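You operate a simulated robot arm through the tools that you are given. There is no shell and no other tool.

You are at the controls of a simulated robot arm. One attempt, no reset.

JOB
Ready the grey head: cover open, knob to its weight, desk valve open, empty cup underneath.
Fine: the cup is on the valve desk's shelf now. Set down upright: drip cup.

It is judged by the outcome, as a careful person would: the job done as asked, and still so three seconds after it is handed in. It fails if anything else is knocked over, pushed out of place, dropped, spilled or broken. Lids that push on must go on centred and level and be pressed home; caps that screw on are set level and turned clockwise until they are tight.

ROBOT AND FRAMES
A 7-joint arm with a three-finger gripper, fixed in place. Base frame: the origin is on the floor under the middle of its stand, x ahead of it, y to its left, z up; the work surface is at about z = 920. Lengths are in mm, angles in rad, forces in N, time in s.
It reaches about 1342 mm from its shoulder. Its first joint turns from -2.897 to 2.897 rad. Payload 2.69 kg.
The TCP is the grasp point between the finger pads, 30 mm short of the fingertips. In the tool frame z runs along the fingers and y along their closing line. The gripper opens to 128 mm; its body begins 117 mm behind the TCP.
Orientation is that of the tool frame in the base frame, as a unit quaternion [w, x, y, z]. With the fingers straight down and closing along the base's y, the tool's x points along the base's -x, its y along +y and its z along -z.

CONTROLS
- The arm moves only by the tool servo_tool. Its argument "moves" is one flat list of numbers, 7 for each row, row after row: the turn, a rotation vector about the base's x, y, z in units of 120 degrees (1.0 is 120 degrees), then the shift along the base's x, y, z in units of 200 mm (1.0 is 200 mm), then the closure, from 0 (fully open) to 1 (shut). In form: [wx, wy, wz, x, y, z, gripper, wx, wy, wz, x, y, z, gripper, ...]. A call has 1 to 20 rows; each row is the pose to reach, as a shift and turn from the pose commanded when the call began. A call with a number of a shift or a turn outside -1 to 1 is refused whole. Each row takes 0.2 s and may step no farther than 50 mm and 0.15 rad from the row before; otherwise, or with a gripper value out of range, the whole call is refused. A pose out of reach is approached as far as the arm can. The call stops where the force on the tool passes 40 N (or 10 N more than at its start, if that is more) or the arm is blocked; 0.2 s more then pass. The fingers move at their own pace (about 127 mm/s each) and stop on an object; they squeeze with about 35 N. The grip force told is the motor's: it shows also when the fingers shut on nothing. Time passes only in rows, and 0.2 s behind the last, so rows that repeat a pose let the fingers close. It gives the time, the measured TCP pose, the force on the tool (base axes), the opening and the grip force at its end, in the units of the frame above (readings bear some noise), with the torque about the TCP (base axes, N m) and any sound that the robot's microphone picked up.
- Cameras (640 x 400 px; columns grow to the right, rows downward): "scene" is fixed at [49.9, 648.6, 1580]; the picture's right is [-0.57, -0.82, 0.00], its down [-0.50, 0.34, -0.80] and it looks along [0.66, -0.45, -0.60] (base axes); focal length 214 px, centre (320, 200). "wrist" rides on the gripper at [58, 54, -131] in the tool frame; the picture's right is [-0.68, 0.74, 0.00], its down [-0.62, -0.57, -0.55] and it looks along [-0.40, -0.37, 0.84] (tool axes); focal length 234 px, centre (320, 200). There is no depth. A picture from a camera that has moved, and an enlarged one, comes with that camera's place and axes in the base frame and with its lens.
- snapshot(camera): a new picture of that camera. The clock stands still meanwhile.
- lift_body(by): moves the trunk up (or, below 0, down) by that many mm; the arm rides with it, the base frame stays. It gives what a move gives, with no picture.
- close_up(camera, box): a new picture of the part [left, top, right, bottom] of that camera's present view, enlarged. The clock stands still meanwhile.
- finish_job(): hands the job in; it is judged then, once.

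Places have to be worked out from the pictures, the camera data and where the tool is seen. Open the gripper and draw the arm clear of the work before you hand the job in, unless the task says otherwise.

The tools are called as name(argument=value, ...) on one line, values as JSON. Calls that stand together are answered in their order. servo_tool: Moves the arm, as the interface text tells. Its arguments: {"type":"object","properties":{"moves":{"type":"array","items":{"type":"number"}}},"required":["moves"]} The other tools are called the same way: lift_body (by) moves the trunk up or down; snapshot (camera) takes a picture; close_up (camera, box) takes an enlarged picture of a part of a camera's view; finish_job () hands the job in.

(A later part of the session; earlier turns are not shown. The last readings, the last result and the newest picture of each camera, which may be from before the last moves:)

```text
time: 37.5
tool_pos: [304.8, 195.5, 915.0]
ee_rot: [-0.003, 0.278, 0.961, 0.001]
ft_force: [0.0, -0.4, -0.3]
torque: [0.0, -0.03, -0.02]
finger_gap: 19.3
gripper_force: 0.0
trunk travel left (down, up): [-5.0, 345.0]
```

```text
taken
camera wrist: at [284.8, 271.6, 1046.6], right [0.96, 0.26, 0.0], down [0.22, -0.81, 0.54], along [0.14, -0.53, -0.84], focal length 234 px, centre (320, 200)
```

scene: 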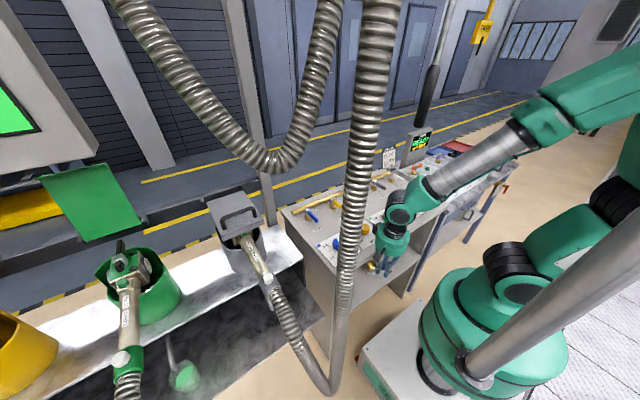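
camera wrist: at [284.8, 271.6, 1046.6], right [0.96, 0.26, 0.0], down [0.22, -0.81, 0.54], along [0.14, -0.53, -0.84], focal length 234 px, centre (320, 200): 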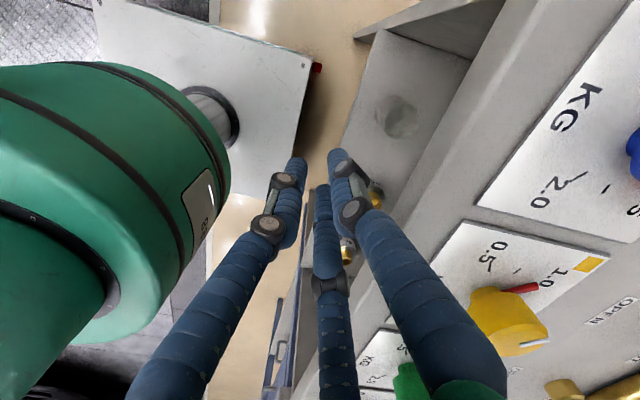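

Still clear. Now I'll bring the hand to the grasp attitude (finger A forward, tilted 30° forward) at the same place.

servo_tool(moves=[0.0157, -0.0285, -0.0587, 0, 0, 0.01, 0.85, 0.0314, -0.0571, -0.1173, 0, 0, 0.02, 0.85, 0.0471, -0.0856, -0.176, 0, 0, 0.03, 0.85, 0.0629, -0.1141, -0.2346, 0, 0, 0.04, 0.85, 0.0786, -0.1426, -0.2933, 0, 0, 0.05, 0.85, 0.0943, -0.1712, -0.3519, 0, 0, 0.06, 0.85, 0.11, -0.1997, -0.4106, 0, 0, 0.07, 0.85, 0.1257, -0.2282, -0.4692, 0, 0, 0.08, 0.85])

snapshot(camera="scene")

snapshot(camera="wrist")

```text
time: 39.3
tool_pos: [305.0, 194.8, 932.0]
ee_rot: [0.181, 0.681, 0.685, 0.187]
ft_force: [-0.6, -1.1, 1.2]
torque: [0.16, -0.06, 0.11]
finger_gap: 19.0
gripper_force: 0.1
trunk travel left (down, up): [-5.0, 345.0]
```

```text
taken
```

scene: 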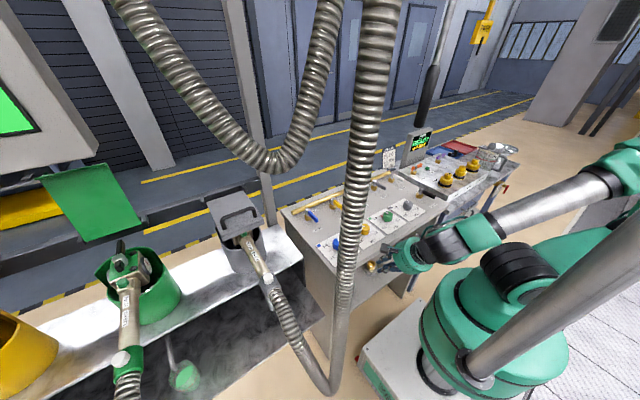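

```text
taken
camera wrist: at [283.7, 251.9, 1072.3], right [0.64, -0.67, 0.37], down [-0.76, -0.62, 0.19], along [0.1, -0.4, -0.91], focal length 234 px, centre (320, 200)
```

wrist: 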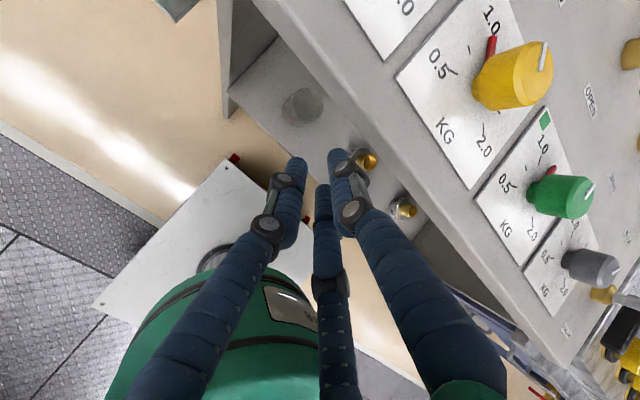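

Grasp attitude reached. I'll zoom on the cup from this new viewpoint for a third bearing and to check that it's empty.

close_up(camera="wrist", box=[260, 60, 360, 150])

close_up(camera="scene", box=[340, 200, 480, 320])

```text
4.44 times, centred on (310, 105) of wrist
camera zoom: at [283.7, 251.9, 1072.3], right [0.64, -0.67, 0.37], down [-0.76, -0.62, 0.19], along [0.1, -0.4, -0.91], focal length 1041 px, centre (364, 622)
```

zoom: 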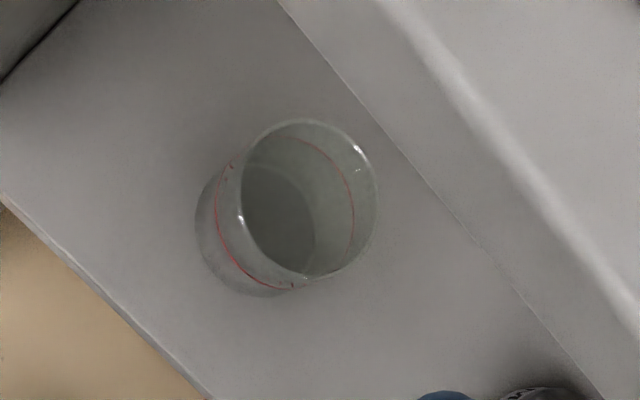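

```text
3.33 times, centred on (410, 260) of scene
camera zoom: at [49.9, 648.6, 1580.0], right [-0.57, -0.82, 0.0], down [-0.5, 0.34, -0.8], along [0.66, -0.45, -0.6], focal length 715 px, centre (20, 0)
```

zoom: 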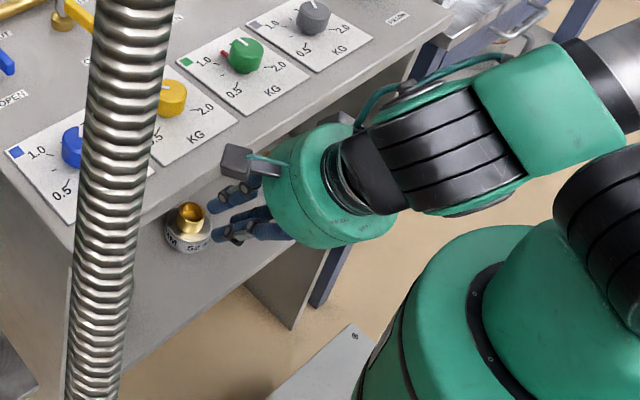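

The cup is clear, upright and empty. Refined estimate: centre about (462,203), radius ~34, base 525, rim ~597. I'll descend in front of the desk, watching for reach limits.

servo_tool(moves=[0, 0, 0, 0, 0.01, -0.2, 0.6, 0, 0, 0, 0, 0.02, -0.4, 0.56, 0, 0, 0, 0, 0.03, -0.6, 0.56, 0, 0, 0, 0, 0.04, -0.8, 0.56, 0, 0, 0, 0, 0.04, -0.95, 0.56])

snapshot(camera="wrist")

snapshot(camera="scene")

```text
time: 40.5
tool_pos: [312.9, 177.8, 792.0]
ee_rot: [0.178, 0.68, 0.688, 0.182]
ft_force: [-0.2, -0.6, 0.2]
torque: [0.0, 0.01, 0.01]
finger_gap: 56.2
gripper_force: 0.2
out of reach, approached as far as the arm can: row 3, 4, 5
trunk travel left (down, up): [-5.0, 345.0]
```

```text
taken
camera wrist: at [294.0, 235.5, 932.6], right [0.65, -0.67, 0.36], down [-0.76, -0.63, 0.2], along [0.1, -0.4, -0.91], focal length 234 px, centre (320, 200)
```

wrist: 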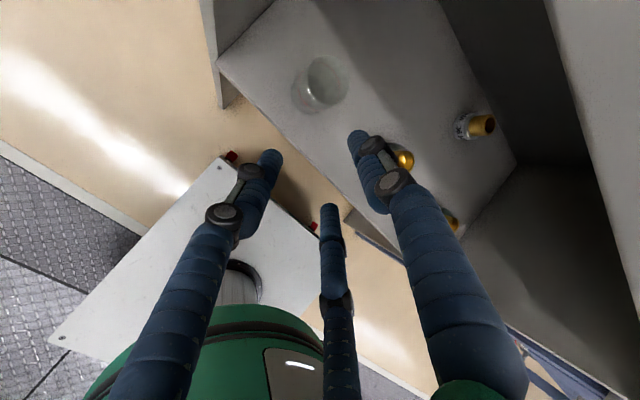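

```text
taken
```

scene: 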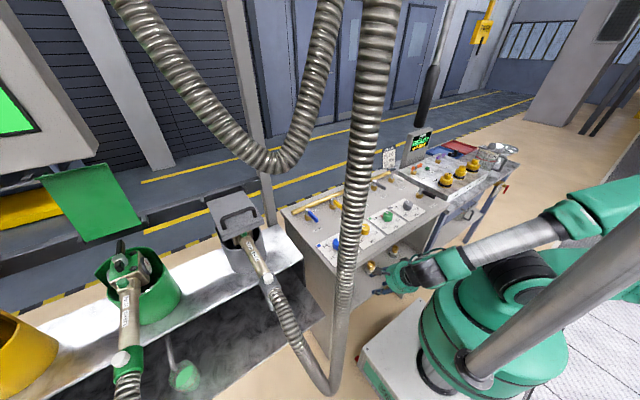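

The arm's minimum reach stopped the straight descent at z≈792. I'll go forward under the slab as I descend, keeping the hand clear of the slab's front edge.

servo_tool(moves=[0, 0, 0, 0.1, 0.025, -0.125, 0.56, 0, 0, 0, 0.2, 0.06, -0.275, 0.56, 0, 0, 0, 0.275, 0.09, -0.45, 0.56, 0, 0, 0, 0.34, 0.115, -0.61, 0.56, 0, 0, 0, 0.39, 0.125, -0.76, 0.56])

snapshot(camera="wrist")

close_up(camera="scene", box=[340, 200, 480, 320])

```text
time: 41.5
tool_pos: [378.6, 169.6, 777.5]
ee_rot: [0.172, 0.678, 0.688, 0.196]
ft_force: [-95.6, -7.2, 32.4]
torque: [4.91, -12.89, 4.79]
finger_gap: 49.7
gripper_force: 0.1
out of reach, approached as far as the arm can: row 1, 2, 3, 4
trunk travel left (down, up): [-5.0, 345.0]
stopped in row 4: the force on the tool passed its limit at 913 N (the readings are from after the stop); the commanded pose is now the measured one
```

```text
taken
camera wrist: at [357.4, 224.9, 919.5], right [0.65, -0.67, 0.35], down [-0.75, -0.64, 0.17], along [0.11, -0.38, -0.92], focal length 234 px, centre (320, 200)
```

wrist: 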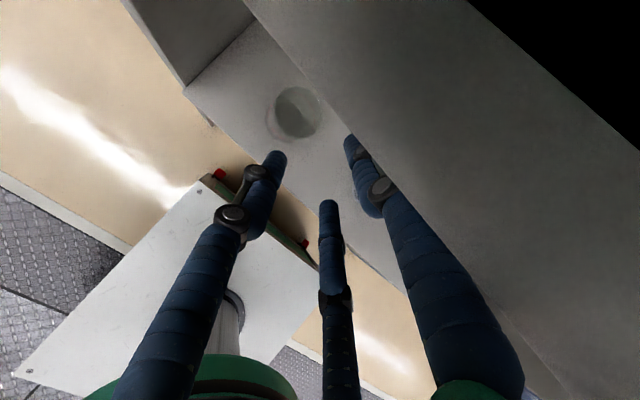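

```text
3.33 times, centred on (410, 260) of scene
camera zoom: at [49.9, 648.6, 1580.0], right [-0.57, -0.82, 0.0], down [-0.5, 0.34, -0.8], along [0.66, -0.45, -0.6], focal length 715 px, centre (20, 0)
```

zoom: 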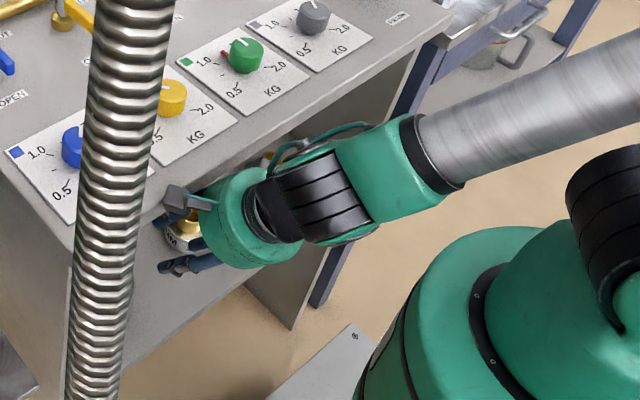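

The arm could not go down, so it only moved forward and the camera box pressed the desk edge. I'll back straight off in -x now.

servo_tool(moves=[0, 0, 0, -0.1, 0, 0, 0.56, 0, 0, 0, -0.25, 0, 0, 0.56, 0, 0, 0, -0.35, 0.05, 0.02, 0.56])

snapshot(camera="scene")

snapshot(camera="wrist")

```text
time: 42.3
tool_pos: [313.3, 176.5, 784.3]
ee_rot: [0.169, 0.679, 0.688, 0.193]
ft_force: [0.6, 0.1, -0.8]
torque: [-0.05, 0.0, -0.05]
finger_gap: 56.7
gripper_force: 0.0
out of reach, approached as far as the arm can: row 3
trunk travel left (down, up): [-5.0, 345.0]
```

```text
taken
```

scene: 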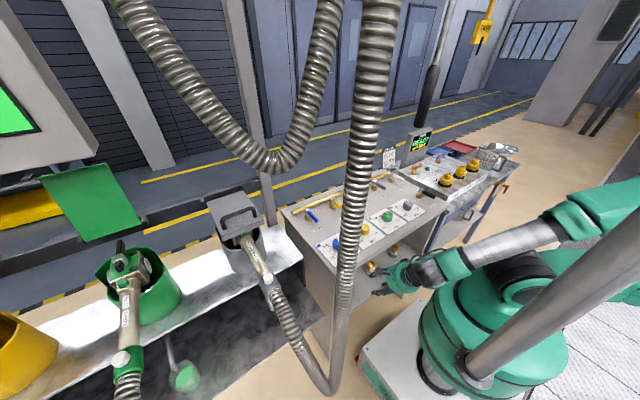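

```text
taken
camera wrist: at [294.1, 230.6, 926.3], right [0.65, -0.67, 0.34], down [-0.75, -0.64, 0.18], along [0.1, -0.38, -0.92], focal length 234 px, centre (320, 200)
```

wrist: 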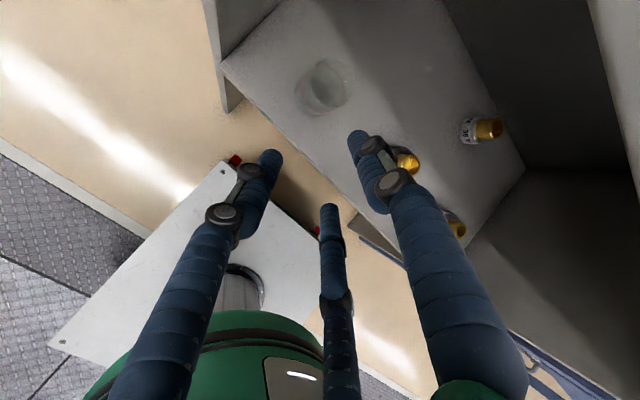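

The desk and everything on it look undisturbed. The limit comes from the wrist being too close to the shoulder, so I'll reduce the tilt to 15° (wrist further out) before descending, and re-tilt once under the slab.

servo_tool(moves=[-0.005, 0.041, -0.003, -0.02, 0.03, 0.05, 0.56, -0.01, 0.082, -0.0055, -0.04, 0.06, 0.05, 0.56, -0.0153, 0.1225, -0.0082, -0.05, 0.1, 0.02, 0.56, -0.0153, 0.1225, -0.0082, -0.05, 0.12, -0.1, 0.56])

snapshot(camera="wrist")

close_up(camera="scene", box=[340, 180, 500, 320])

```text
time: 43.3
tool_pos: [302.4, 200.3, 765.0]
ee_rot: [0.095, 0.701, 0.701, 0.093]
ft_force: [-0.1, 0.2, 0.5]
torque: [0.06, 0.0, 0.0]
finger_gap: 56.4
gripper_force: 0.1
trunk travel left (down, up): [-5.0, 345.0]
```

```text
taken
camera wrist: at [319.5, 259.5, 905.6], right [0.71, -0.68, 0.2], down [-0.69, -0.61, 0.38], along [-0.14, -0.41, -0.9], focal length 234 px, centre (320, 200)
```

wrist: 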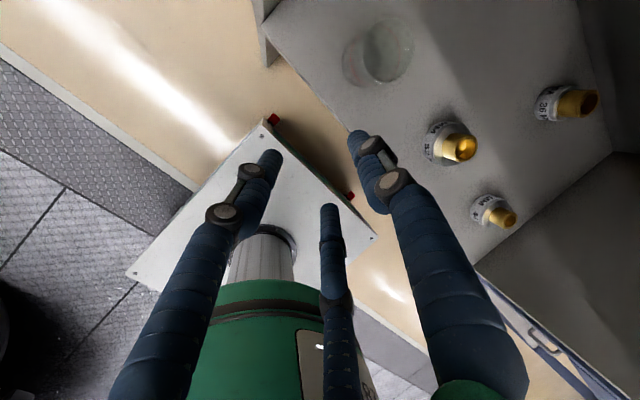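

```text
2.86 times, centred on (420, 250) of scene
camera zoom: at [49.9, 648.6, 1580.0], right [-0.57, -0.82, 0.0], down [-0.5, 0.34, -0.8], along [0.66, -0.45, -0.6], focal length 613 px, centre (34, 57)
```

zoom: 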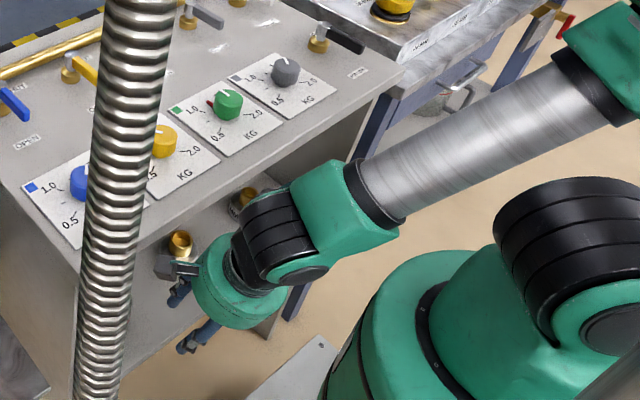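

The pose was reached exactly. I'll continue straight down to about z=655 in front of the shelf.

servo_tool(moves=[0, 0, 0, 0, 0, -0.15, 0.56, 0, 0, 0, 0, 0, -0.3, 0.56, 0, 0, 0, 0, 0, -0.45, 0.56, 0, 0, 0, 0, 0, -0.55, 0.56])

snapshot(camera="wrist")

close_up(camera="scene", box=[340, 180, 500, 320])

```text
time: 44.3
tool_pos: [309.3, 198.0, 668.4]
ee_rot: [0.089, 0.701, 0.702, 0.089]
ft_force: [0.2, 0.5, -0.5]
torque: [0.0, -0.05, 0.02]
finger_gap: 56.2
gripper_force: 0.1
out of reach, approached as far as the arm can: row 4
trunk travel left (down, up): [-5.0, 345.0]
```

```text
taken
camera wrist: at [328.6, 256.9, 809.4], right [0.71, -0.68, 0.19], down [-0.69, -0.62, 0.39], along [-0.15, -0.4, -0.9], focal length 234 px, centre (320, 200)
```

wrist: 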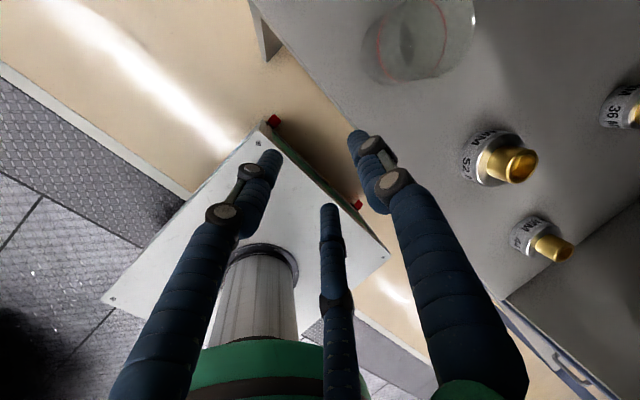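

```text
2.86 times, centred on (420, 250) of scene
camera zoom: at [49.9, 648.6, 1580.0], right [-0.57, -0.82, 0.0], down [-0.5, 0.34, -0.8], along [0.66, -0.45, -0.6], focal length 613 px, centre (34, 57)
```

zoom: 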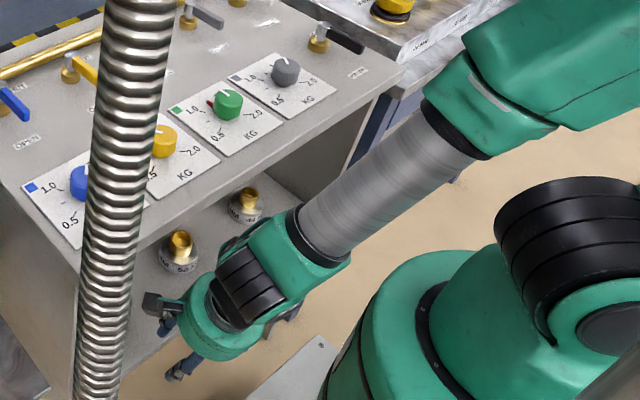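

Another reach limit appears near z≈668. I'll probe carefully with small steps forward and down, still well clear of the slab's edge.

servo_tool(moves=[0, 0, 0, 0.05, 0.01, -0.02, 0.56, 0, 0, 0, 0.1, 0.02, -0.06, 0.56])

```text
time: 44.9
tool_pos: [332.7, 201.2, 663.7]
ee_rot: [0.092, 0.701, 0.701, 0.09]
ft_force: [-0.5, -0.9, -0.4]
torque: [0.04, -0.01, -0.03]
finger_gap: 56.3
gripper_force: 0.1
out of reach, approached as far as the arm can: row 1, 2
trunk travel left (down, up): [-5.0, 345.0]
```

The pattern of limits suggests joint 7 is near its end because the hand points away from the arm's radial direction. I'll rotate the hand +25° about z (pointing radially), which should free it.

servo_tool(moves=[0, 0, 0.06, -0.02, -0.02, 0, 0.56, 0, 0, 0.12, -0.04, -0.04, 0, 0.56, 0, 0, 0.18, -0.06, -0.06, 0, 0.56, 0, 0, 0.21, -0.08, -0.09, -0.02, 0.56])

snapshot(camera="wrist")

```text
time: 45.9
tool_pos: [316.3, 183.6, 660.1]
ee_rot: [0.073, 0.531, 0.837, 0.111]
ft_force: [0.0, -0.4, 0.0]
torque: [-0.03, 0.0, -0.02]
finger_gap: 56.3
gripper_force: 0.1
trunk travel left (down, up): [-5.0, 345.0]
```

```text
taken
camera wrist: at [306.0, 243.2, 800.2], right [0.93, -0.31, 0.2], down [-0.36, -0.85, 0.38], along [0.05, -0.43, -0.9], focal length 234 px, centre (320, 200)
```

wrist: 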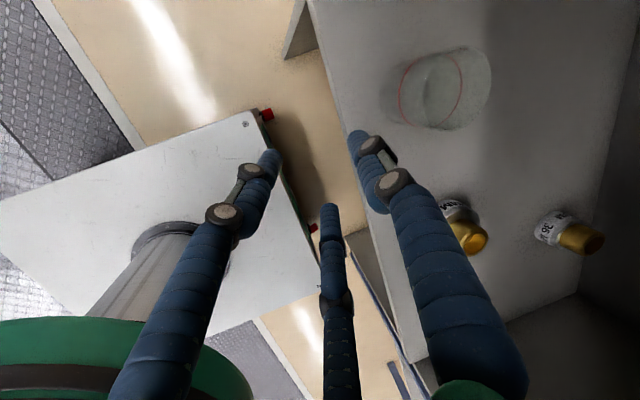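

No reach problem now. I'll zoom on the cup from here to refine its position before the final approach.

close_up(camera="wrist", box=[370, 20, 510, 150])

close_up(camera="scene", box=[340, 200, 480, 320])

```text
3.08 times, centred on (440, 85) of wrist
camera zoom: at [306.0, 243.2, 800.2], right [0.93, -0.31, 0.2], down [-0.36, -0.85, 0.38], along [0.05, -0.43, -0.9], focal length 720 px, centre (-49, 554)
```

zoom: 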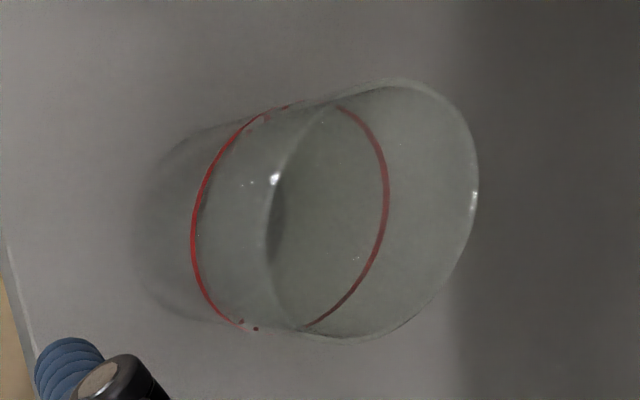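

```text
3.33 times, centred on (410, 260) of scene
camera zoom: at [49.9, 648.6, 1580.0], right [-0.57, -0.82, 0.0], down [-0.5, 0.34, -0.8], along [0.66, -0.45, -0.6], focal length 715 px, centre (20, 0)
```

zoom: 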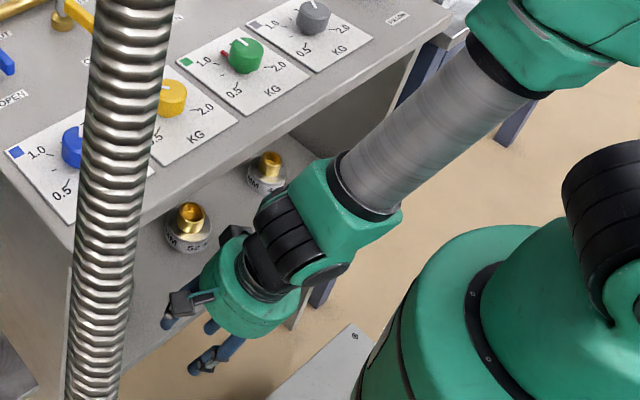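

Consistent triangulation: rim centre (460,204,604), radius ~35, base ~525. I'll move to the start of the final approach (about 60 mm short along the finger axis) while tilting to 28°.

servo_tool(moves=[0.011, -0.0241, 0, 0.097, -0.0125, -0.0225, 0.56, 0.022, -0.0482, 0, 0.194, -0.025, -0.045, 0.56, 0.033, -0.0724, 0, 0.291, -0.0375, -0.0675, 0.56, 0.044, -0.0965, 0, 0.388, -0.05, -0.09, 0.56])

snapshot(camera="wrist")

close_up(camera="scene", box=[340, 200, 480, 320])

```text
time: 46.9
tool_pos: [377.1, 188.2, 682.1]
ee_rot: [0.083, 0.516, 0.829, 0.197]
ft_force: [-1.0, 0.5, 1.1]
torque: [0.04, -0.05, -0.01]
finger_gap: 56.3
gripper_force: 0.1
out of reach, approached as far as the arm can: row 1, 2, 3, 4
trunk travel left (down, up): [-5.0, 345.0]
```

```text
taken
camera wrist: at [350.1, 228.7, 827.4], right [0.91, -0.32, 0.26], down [-0.37, -0.9, 0.22], along [0.16, -0.3, -0.94], focal length 234 px, centre (320, 200)
```

wrist: 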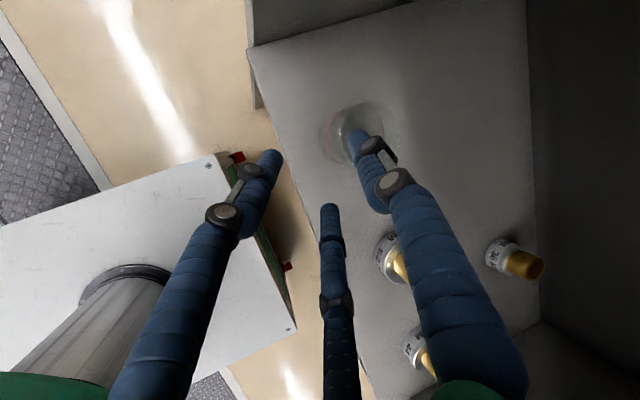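

```text
3.33 times, centred on (410, 260) of scene
camera zoom: at [49.9, 648.6, 1580.0], right [-0.57, -0.82, 0.0], down [-0.5, 0.34, -0.8], along [0.66, -0.45, -0.6], focal length 715 px, centre (20, 0)
```

zoom: 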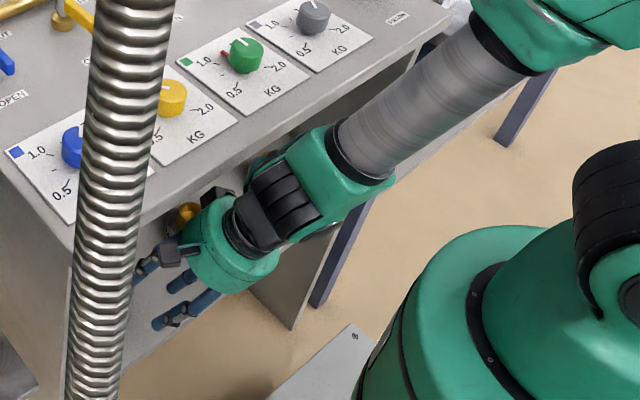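

The solver again ran short, and the three-finger hand has 120° symmetry, so I'll use the equivalent roll (+120°), which sits mid-range for joint 7 and moves the camera to the robot side. I'll back out in front of the shelf and roll there.

servo_tool(moves=[0, 0, 0, -0.1, 0, 0, 0.56, 0, 0, 0, -0.2, -0.01, 0, 0.56, 0, 0, 0, -0.305, -0.02, 0, 0.56, -0.0218, -0.0093, 0.0619, -0.305, -0.02, 0, 0.56, -0.0436, -0.0185, 0.1237, -0.305, -0.02, 0, 0.56, -0.0654, -0.0278, 0.1856, -0.305, -0.02, 0, 0.56, -0.0872, -0.0371, 0.2475, -0.305, -0.02, 0, 0.56, -0.109, -0.0463, 0.3093, -0.305, -0.02, 0, 0.56, -0.1308, -0.0556, 0.3712, -0.305, -0.02, 0, 0.56, -0.1526, -0.0649, 0.4331, -0.305, -0.02, 0, 0.56, -0.1744, -0.0741, 0.4949, -0.305, -0.02, 0, 0.56, -0.1962, -0.0834, 0.5568, -0.305, -0.02, 0, 0.56, -0.218, -0.0927, 0.6187, -0.305, -0.02, 0, 0.56, -0.2398, -0.1019, 0.6805, -0.305, -0.02, 0, 0.56, -0.2616, -0.1112, 0.7424, -0.305, -0.02, 0, 0.56, -0.2834, -0.1205, 0.8043, -0.305, -0.02, 0, 0.56, -0.3052, -0.1297, 0.8661, -0.305, -0.02, 0, 0.56, -0.327, -0.139, 0.928, -0.305, -0.02, 0, 0.56])

snapshot(camera="wrist")

snapshot(camera="scene")

```text
time: 50.7
tool_pos: [334.2, 168.4, 641.7]
ee_rot: [0.148, -0.459, 0.875, 0.04]
ft_force: [0.0, -0.2, 0.5]
torque: [0.0, -0.01, 0.02]
finger_gap: 56.6
gripper_force: 0.1
out of reach, approached as far as the arm can: row 1
trunk travel left (down, up): [-5.0, 345.0]
```

```text
taken
camera wrist: at [228.1, 126.9, 745.9], right [-0.24, 0.96, 0.15], down [0.67, 0.05, 0.74], along [0.71, 0.28, -0.65], focal length 234 px, centre (320, 200)
```

wrist: 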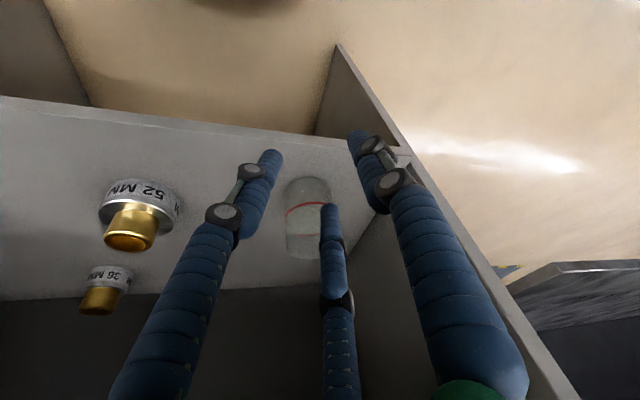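

```text
taken
```

scene: 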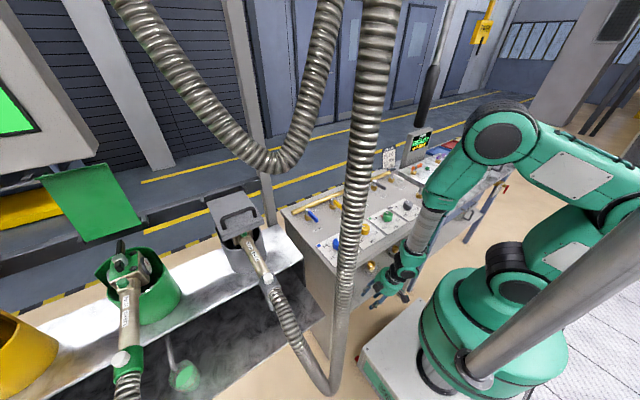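

The arm reconfigured with the elbow high and the wrist has room now. I'll set the final grasp attitude (28° forward, azimuth ~25°) at the approach start point.

servo_tool(moves=[0.0001, -0.0256, -0.0044, 0.075, 0.006, 0, 0.56, 0.0002, -0.0512, -0.0089, 0.15, 0.0125, 0, 0.56, 0.0003, -0.0768, -0.0133, 0.225, 0.019, 0, 0.56, 0.0004, -0.1024, -0.0177, 0.3, 0.025, 0, 0.56])

snapshot(camera="wrist")

close_up(camera="scene", box=[340, 180, 480, 320])

```text
time: 51.7
tool_pos: [392.9, 173.0, 642.6]
ee_rot: [0.244, -0.444, 0.862, -0.013]
ft_force: [-0.5, -0.2, 0.2]
torque: [0.01, 0.01, 0.02]
finger_gap: 56.2
gripper_force: 0.1
trunk travel left (down, up): [-5.0, 345.0]
```

```text
taken
camera wrist: at [267.0, 135.7, 722.0], right [-0.23, 0.97, 0.1], down [0.49, 0.02, 0.87], along [0.84, 0.25, -0.48], focal length 234 px, centre (320, 200)
```

wrist: 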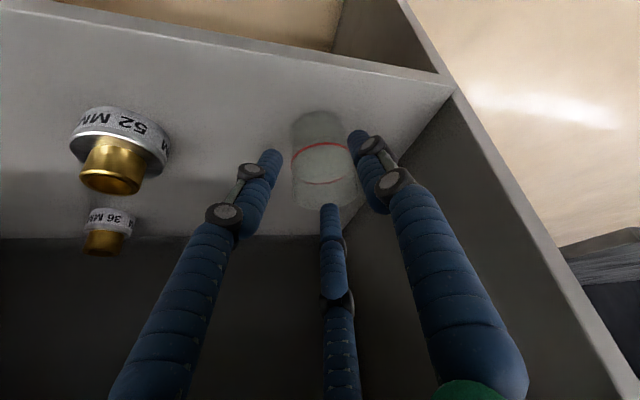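

```text
2.86 times, centred on (410, 250) of scene
camera zoom: at [49.9, 648.6, 1580.0], right [-0.57, -0.82, 0.0], down [-0.5, 0.34, -0.8], along [0.66, -0.45, -0.6], focal length 613 px, centre (63, 57)
```

zoom: 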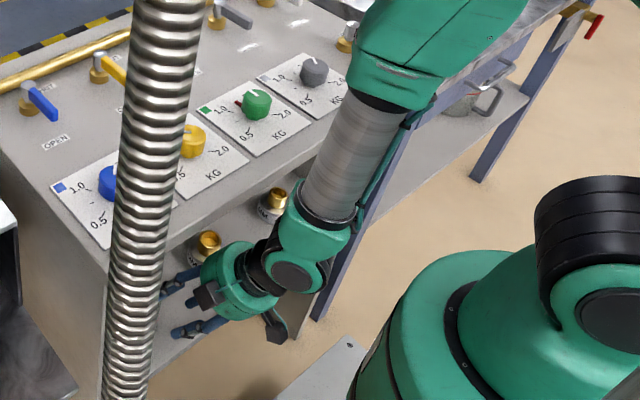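

The pose is exact now. The camera sees the cup (inverted view) straight ahead of the far finger. I'll zoom in to check alignment before advancing.

close_up(camera="wrist", box=[240, 90, 400, 250])

```text
2.50 times, centred on (320, 170) of wrist
camera zoom: at [267.0, 135.7, 722.0], right [-0.23, 0.97, 0.1], down [0.49, 0.02, 0.87], along [0.84, 0.25, -0.48], focal length 585 px, centre (320, 275)
```

zoom: 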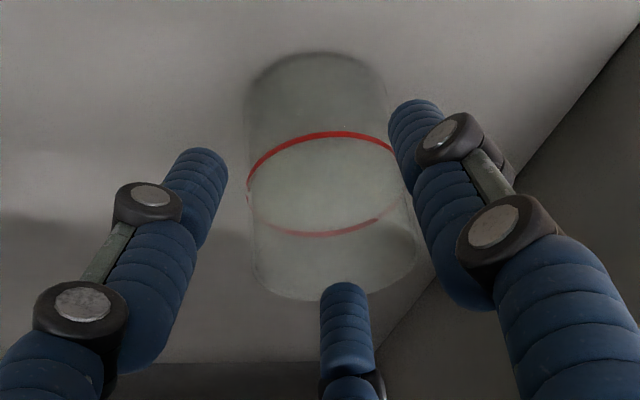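

Alignment is good (cup about 4 mm to the right of the hand plane, corrected). I'll advance 60 mm along the finger axis so the far finger goes inside the cup and the other two stay outside its near wall.

servo_tool(moves=[0, 0, 0, 0.0255, -0.0075, 0, 0.56, 0, 0, 0, 0.0685, 0.012, -0.088, 0.56, 0, 0, 0, 0.112, 0.0315, -0.176, 0.56, 0, 0, 0, 0.155, 0.051, -0.264, 0.56])

snapshot(camera="wrist")

close_up(camera="wrist", box=[240, 90, 400, 250])

```text
time: 52.7
tool_pos: [423.4, 183.7, 589.2]
ee_rot: [0.243, -0.444, 0.863, -0.012]
ft_force: [-0.2, -1.0, 1.1]
torque: [0.0, -0.01, -0.02]
finger_gap: 56.3
gripper_force: 0.2
trunk travel left (down, up): [-5.0, 345.0]
```

```text
taken
camera wrist: at [297.5, 145.9, 667.4], right [-0.23, 0.97, 0.1], down [0.49, 0.02, 0.87], along [0.84, 0.25, -0.48], focal length 234 px, centre (320, 200)
```

wrist: 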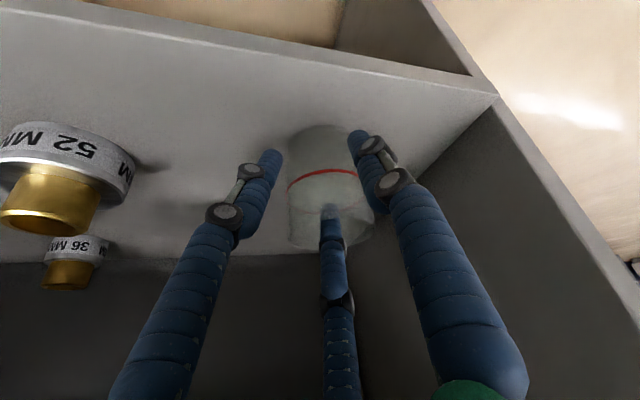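

```text
2.50 times, centred on (320, 170) of wrist
camera zoom: at [297.5, 145.9, 667.4], right [-0.23, 0.97, 0.1], down [0.49, 0.02, 0.87], along [0.84, 0.25, -0.48], focal length 585 px, centre (320, 275)
```

zoom: 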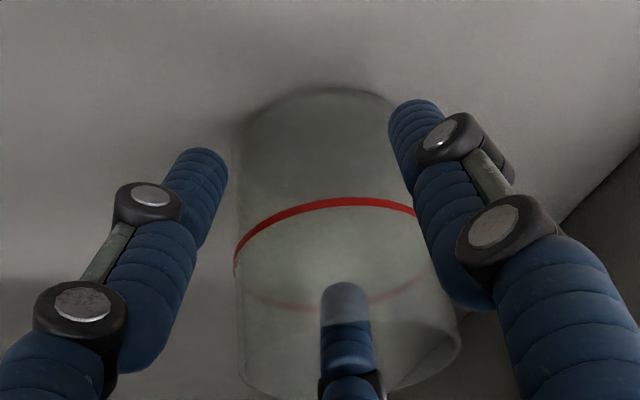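

The far finger is inside the cup, the other two outside, with no contact force. I'll close slowly in small steps.

servo_tool(moves=[0, 0, 0, 0, 0, 0, 0.6, 0, 0, 0, 0, 0, 0, 0.64, 0, 0, 0, 0, 0, 0, 0.68, 0, 0, 0, 0, 0, 0, 0.71, 0, 0, 0, 0, 0, 0, 0.74, 0, 0, 0, 0, 0, 0, 0.76])

close_up(camera="wrist", box=[220, 70, 420, 270])

```text
time: 54.1
tool_pos: [424.7, 183.8, 588.3]
ee_rot: [0.245, -0.443, 0.863, -0.011]
ft_force: [0.1, -1.0, 0.6]
torque: [0.0, -0.02, -0.01]
finger_gap: 30.7
gripper_force: 0.0
trunk travel left (down, up): [-5.0, 345.0]
```

```text
2.00 times, centred on (320, 170) of wrist
camera zoom: at [298.0, 146.2, 667.7], right [-0.23, 0.97, 0.1], down [0.49, 0.02, 0.87], along [0.84, 0.25, -0.48], focal length 468 px, centre (320, 260)
```

zoom: 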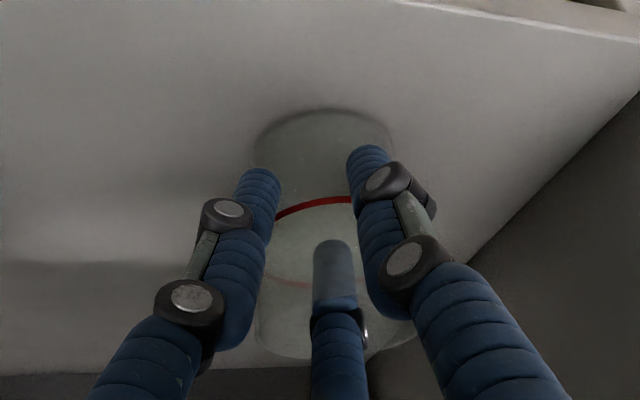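

Still no contact at a 31 mm gap; fingers are in the right places. I'll continue closing slowly.

servo_tool(moves=[0, 0, 0, 0, 0, 0, 0.78, 0, 0, 0, 0, 0, 0, 0.8, 0, 0, 0, 0, 0, 0, 0.82, 0, 0, 0, 0, 0, 0, 0.84, 0, 0, 0, 0, 0, 0, 0.86])

close_up(camera="wrist", box=[220, 70, 420, 270])

```text
time: 55.3
tool_pos: [424.8, 185.1, 587.8]
ee_rot: [0.244, -0.443, 0.863, -0.012]
ft_force: [0.4, -0.1, 0.5]
torque: [0.01, 0.01, 0.03]
finger_gap: 18.0
gripper_force: 0.1
trunk travel left (down, up): [-5.0, 345.0]
```

```text
2.00 times, centred on (320, 170) of wrist
camera zoom: at [298.1, 146.2, 667.7], right [-0.23, 0.97, 0.1], down [0.49, 0.02, 0.87], along [0.84, 0.25, -0.48], focal length 468 px, centre (320, 260)
```

zoom: 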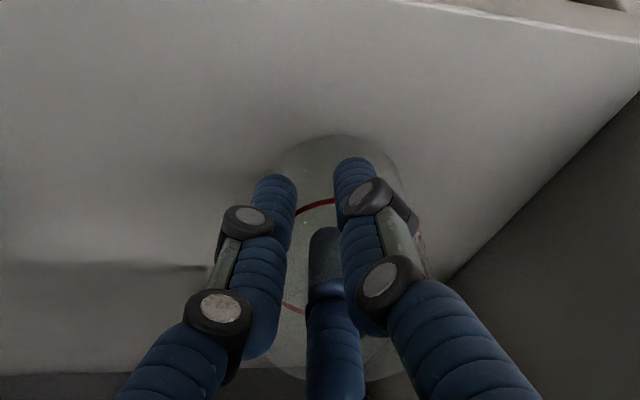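

The cup slid forward slightly as the outer fingers touched. I'll continue to a full pinch.

servo_tool(moves=[0, 0, 0, 0, 0, 0, 0.88, 0, 0, 0, 0, 0, 0, 0.9, 0, 0, 0, 0, 0, 0, 0.92, 0, 0, 0, 0, 0, 0, 0.94, 0, 0, 0, 0, 0, 0, 0.96])

close_up(camera="wrist", box=[220, 70, 420, 270])

```text
time: 56.5
tool_pos: [424.1, 183.9, 588.7]
ee_rot: [0.244, -0.442, 0.863, -0.013]
ft_force: [0.2, 0.1, -0.7]
torque: [0.0, -0.02, 0.0]
finger_gap: 6.1
gripper_force: 0.1
trunk travel left (down, up): [-5.0, 345.0]
```

```text
2.00 times, centred on (320, 170) of wrist
camera zoom: at [298.0, 146.2, 667.6], right [-0.23, 0.97, 0.1], down [0.49, 0.02, 0.87], along [0.84, 0.25, -0.48], focal length 468 px, centre (320, 260)
```

zoom: 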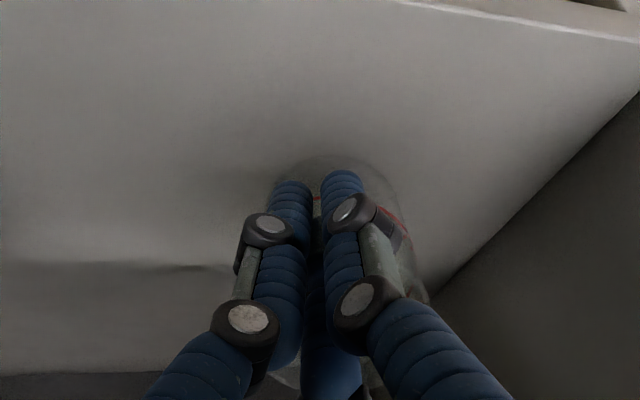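

The geometry says contact on a ~2 mm wall should occur right about this gap (6 mm). I'll close fully with the squeeze.

servo_tool(moves=[0, 0, 0, 0, 0, 0, 0.98, 0, 0, 0, 0, 0, 0, 1, 0, 0, 0, 0, 0, 0, 1, 0, 0, 0, 0, 0, 0, 1])

close_up(camera="wrist", box=[220, 70, 420, 270])

close_up(camera="scene", box=[340, 200, 440, 320])

```text
time: 57.5
tool_pos: [424.2, 183.8, 588.0]
ee_rot: [0.243, -0.444, 0.863, -0.012]
ft_force: [-0.7, 0.2, -0.7]
torque: [-0.02, 0.0, 0.02]
finger_gap: 6.0
gripper_force: 32.5
trunk travel left (down, up): [-5.0, 345.0]
```

```text
2.00 times, centred on (320, 170) of wrist
camera zoom: at [298.0, 146.2, 667.6], right [-0.23, 0.97, 0.1], down [0.49, 0.02, 0.87], along [0.84, 0.25, -0.48], focal length 468 px, centre (320, 260)
```

zoom: 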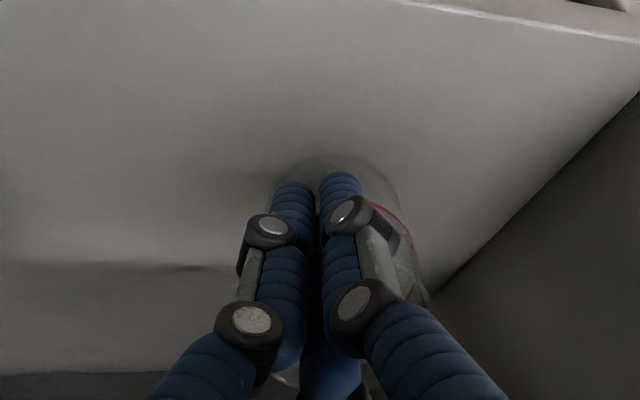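

```text
3.33 times, centred on (390, 260) of scene
camera zoom: at [49.9, 648.6, 1580.0], right [-0.57, -0.82, 0.0], down [-0.5, 0.34, -0.8], along [0.66, -0.45, -0.6], focal length 715 px, centre (87, 0)
```

zoom: 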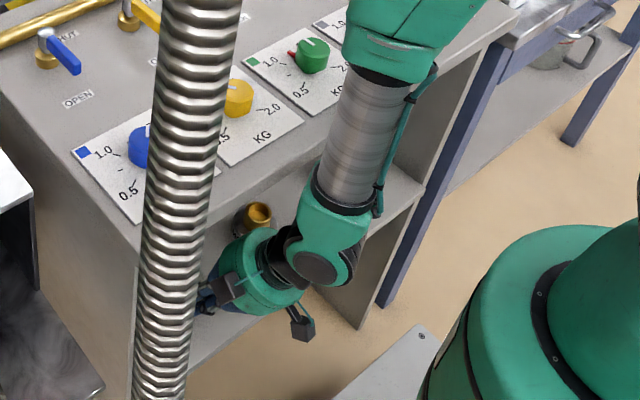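

Gap holds at 6.0 mm with 32 N of grip (empty it closes to 2.1), so the wall is pinched. I'll lift 25 mm and look.

servo_tool(moves=[0, 0, 0, 0, 0, 0.04, 1, 0, 0, 0, 0, 0, 0.08, 1, 0, 0, 0, 0, 0, 0.125, 1, 0, 0, 0, 0, 0, 0.125, 1])

snapshot(camera="wrist")

close_up(camera="wrist", box=[220, 70, 420, 270])

```text
time: 58.5
tool_pos: [424.2, 184.2, 612.1]
ee_rot: [0.243, -0.444, 0.863, -0.011]
ft_force: [0.1, 0.1, -1.5]
torque: [0.02, 0.02, 0.0]
finger_gap: 6.1
gripper_force: 32.7
trunk travel left (down, up): [-5.0, 345.0]
```

```text
taken
camera wrist: at [297.4, 146.4, 691.9], right [-0.23, 0.97, 0.1], down [0.49, 0.02, 0.87], along [0.84, 0.25, -0.48], focal length 234 px, centre (320, 200)
```

wrist: 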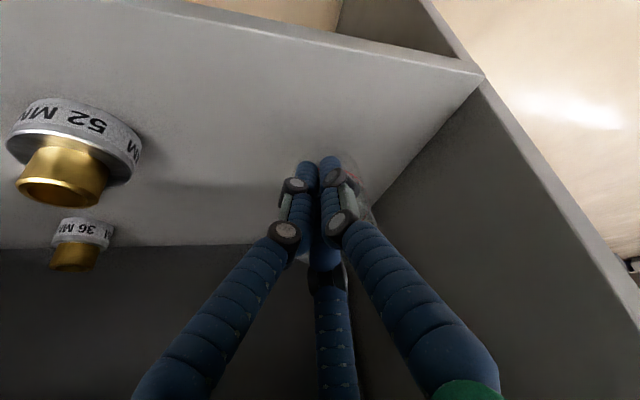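

```text
2.00 times, centred on (320, 170) of wrist
camera zoom: at [297.4, 146.4, 691.9], right [-0.23, 0.97, 0.1], down [0.49, 0.02, 0.87], along [0.84, 0.25, -0.48], focal length 468 px, centre (320, 260)
```

zoom: 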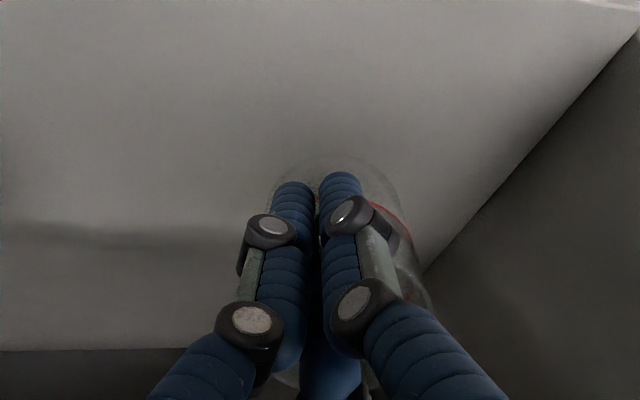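

The cup rises with the hand. I'll back out along the way I came, easing the tilt as the hand clears the slab.

servo_tool(moves=[0, 0, 0, -0.075, -0.02, 0.075, 1, 0, 0, 0, -0.175, -0.04, 0.125, 1, 0, 0.031, 0.0053, -0.3, -0.05, 0.15, 1, -0.0002, 0.0614, 0.0106, -0.425, -0.06, 0.15, 1, -0.0004, 0.1024, 0.0177, -0.525, -0.075, 0.15, 1])

snapshot(camera="wrist")

close_up(camera="scene", box=[340, 200, 480, 320])

```text
time: 59.7
tool_pos: [320.1, 170.2, 643.8]
ee_rot: [0.15, -0.458, 0.875, 0.04]
ft_force: [0.0, -0.1, -0.3]
torque: [0.0, 0.0, 0.03]
finger_gap: 5.9
gripper_force: 32.9
trunk travel left (down, up): [-5.0, 345.0]
```

```text
taken
camera wrist: at [215.2, 127.0, 747.7], right [-0.24, 0.96, 0.15], down [0.67, 0.05, 0.74], along [0.71, 0.28, -0.65], focal length 234 px, centre (320, 200)
```

wrist: 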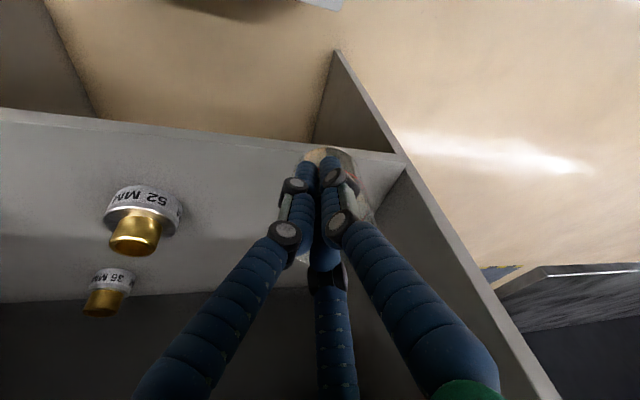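

```text
3.33 times, centred on (410, 260) of scene
camera zoom: at [49.9, 648.6, 1580.0], right [-0.57, -0.82, 0.0], down [-0.5, 0.34, -0.8], along [0.66, -0.45, -0.6], focal length 715 px, centre (20, 0)
```

zoom: 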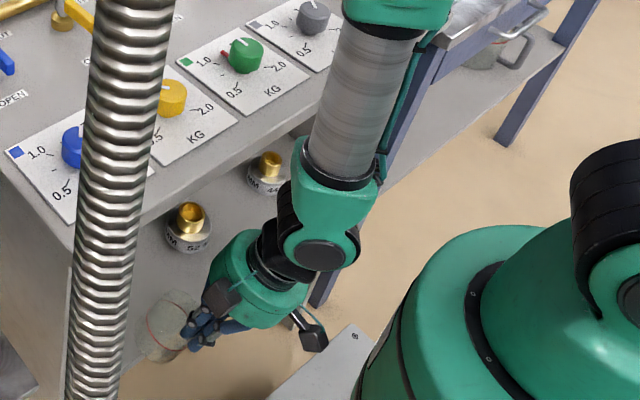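

The cup is out from under the slab, held by its near wall. I'll zoom in to see its attitude in the hand.

close_up(camera="scene", box=[345, 275, 405, 320])

close_up(camera="wrist", box=[260, 110, 420, 260])

```text
8.89 times, centred on (375, 298) of scene
camera zoom: at [49.9, 648.6, 1580.0], right [-0.57, -0.82, 0.0], down [-0.5, 0.34, -0.8], along [0.66, -0.45, -0.6], focal length 1906 px, centre (-169, -667)
```

zoom: 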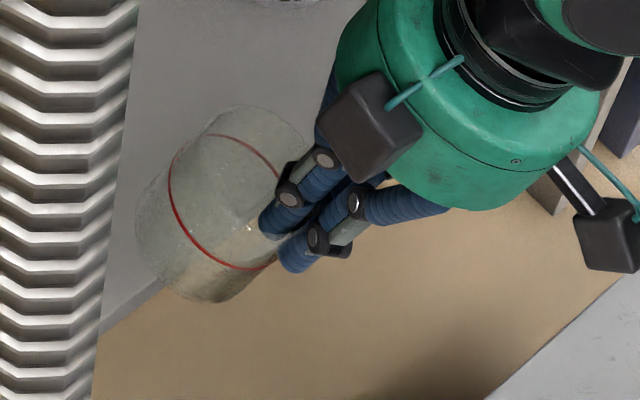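

```text
2.67 times, centred on (340, 185) of wrist
camera zoom: at [215.2, 127.0, 747.7], right [-0.24, 0.96, 0.15], down [0.67, 0.05, 0.74], along [0.71, 0.28, -0.65], focal length 624 px, centre (267, 240)
```

zoom: 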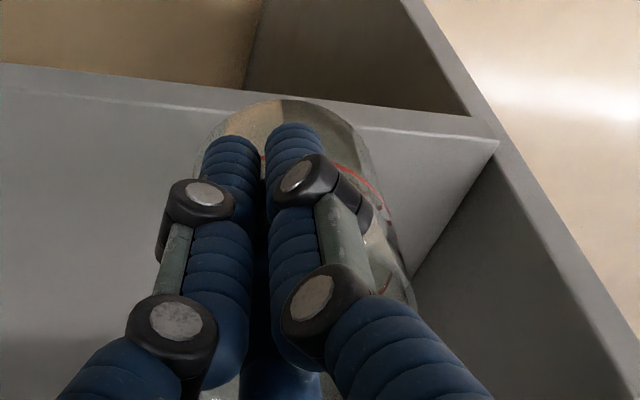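

The cup is aligned with the fingers, so with the hand vertical it will be upright. I'll bring the hand to vertical and back away from the desk before carrying it left.

servo_tool(moves=[-0.0286, 0.024, 0.0305, -0.06, 0.02, 0.05, 1, -0.0571, 0.0481, 0.0609, -0.12, 0.05, 0.12, 1, -0.0857, 0.0721, 0.0914, -0.17, 0.08, 0.18, 1, -0.1142, 0.0961, 0.1218, -0.175, 0.1, 0.23, 1])

snapshot(camera="wrist")

snapshot(camera="scene")

```text
time: 60.7
tool_pos: [284.8, 188.9, 690.9]
ee_rot: [-0.001, -0.575, 0.818, -0.001]
ft_force: [0.2, -0.7, 0.2]
torque: [0.02, -0.04, 0.01]
finger_gap: 5.9
gripper_force: 33.1
trunk travel left (down, up): [-5.0, 345.0]
```

```text
taken
camera wrist: at [213.5, 152.3, 821.9], right [-0.46, 0.89, 0.0], down [0.74, 0.39, 0.55], along [0.49, 0.25, -0.84], focal length 234 px, centre (320, 200)
```

wrist: 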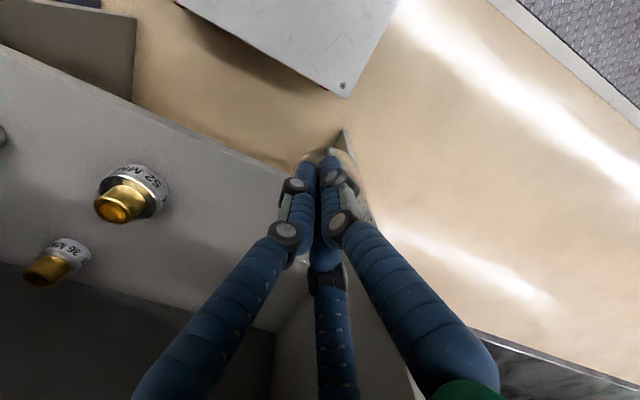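

```text
taken
```

scene: 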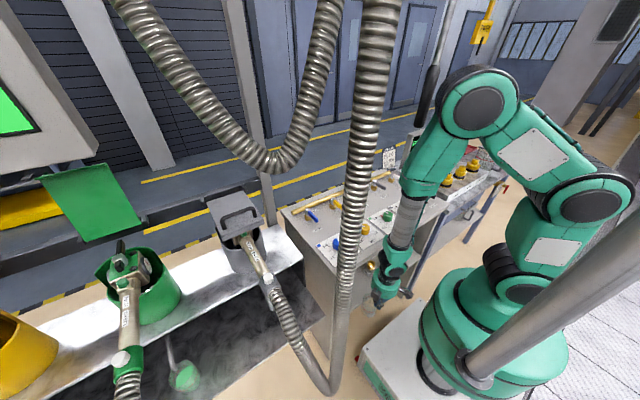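

Vertical and stable. I'll check the cup's attitude in close-up and look over the tray and hose area before moving left.

close_up(camera="scene", box=[340, 260, 420, 340])

close_up(camera="scene", box=[160, 230, 380, 400])

```text
5.00 times, centred on (380, 300) of scene
camera zoom: at [49.9, 648.6, 1580.0], right [-0.57, -0.82, 0.0], down [-0.5, 0.34, -0.8], along [0.66, -0.45, -0.6], focal length 1072 px, centre (20, -300)
```

zoom: 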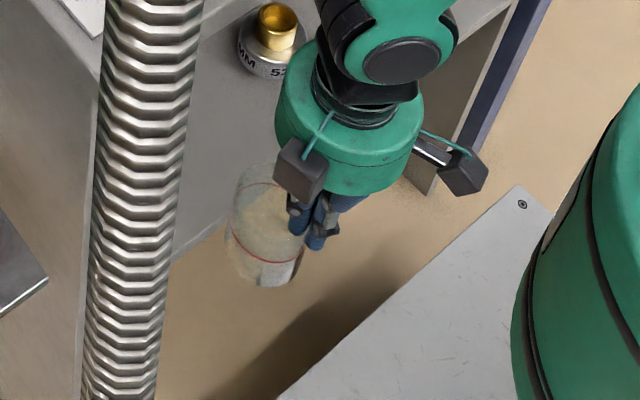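

```text
2.35 times, centred on (270, 315) of scene
camera zoom: at [49.9, 648.6, 1580.0], right [-0.57, -0.82, 0.0], down [-0.5, 0.34, -0.8], along [0.66, -0.45, -0.6], focal length 505 px, centre (438, -71)
```

zoom: 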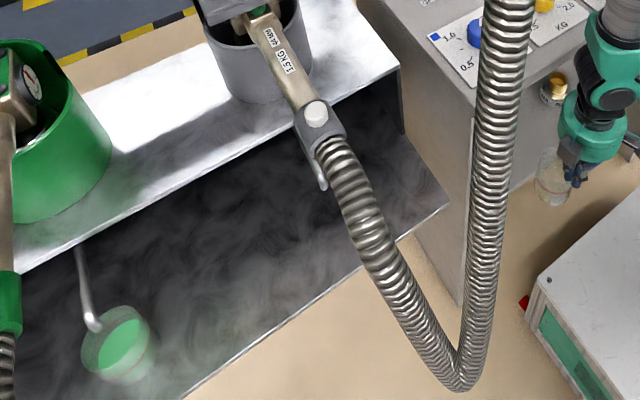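

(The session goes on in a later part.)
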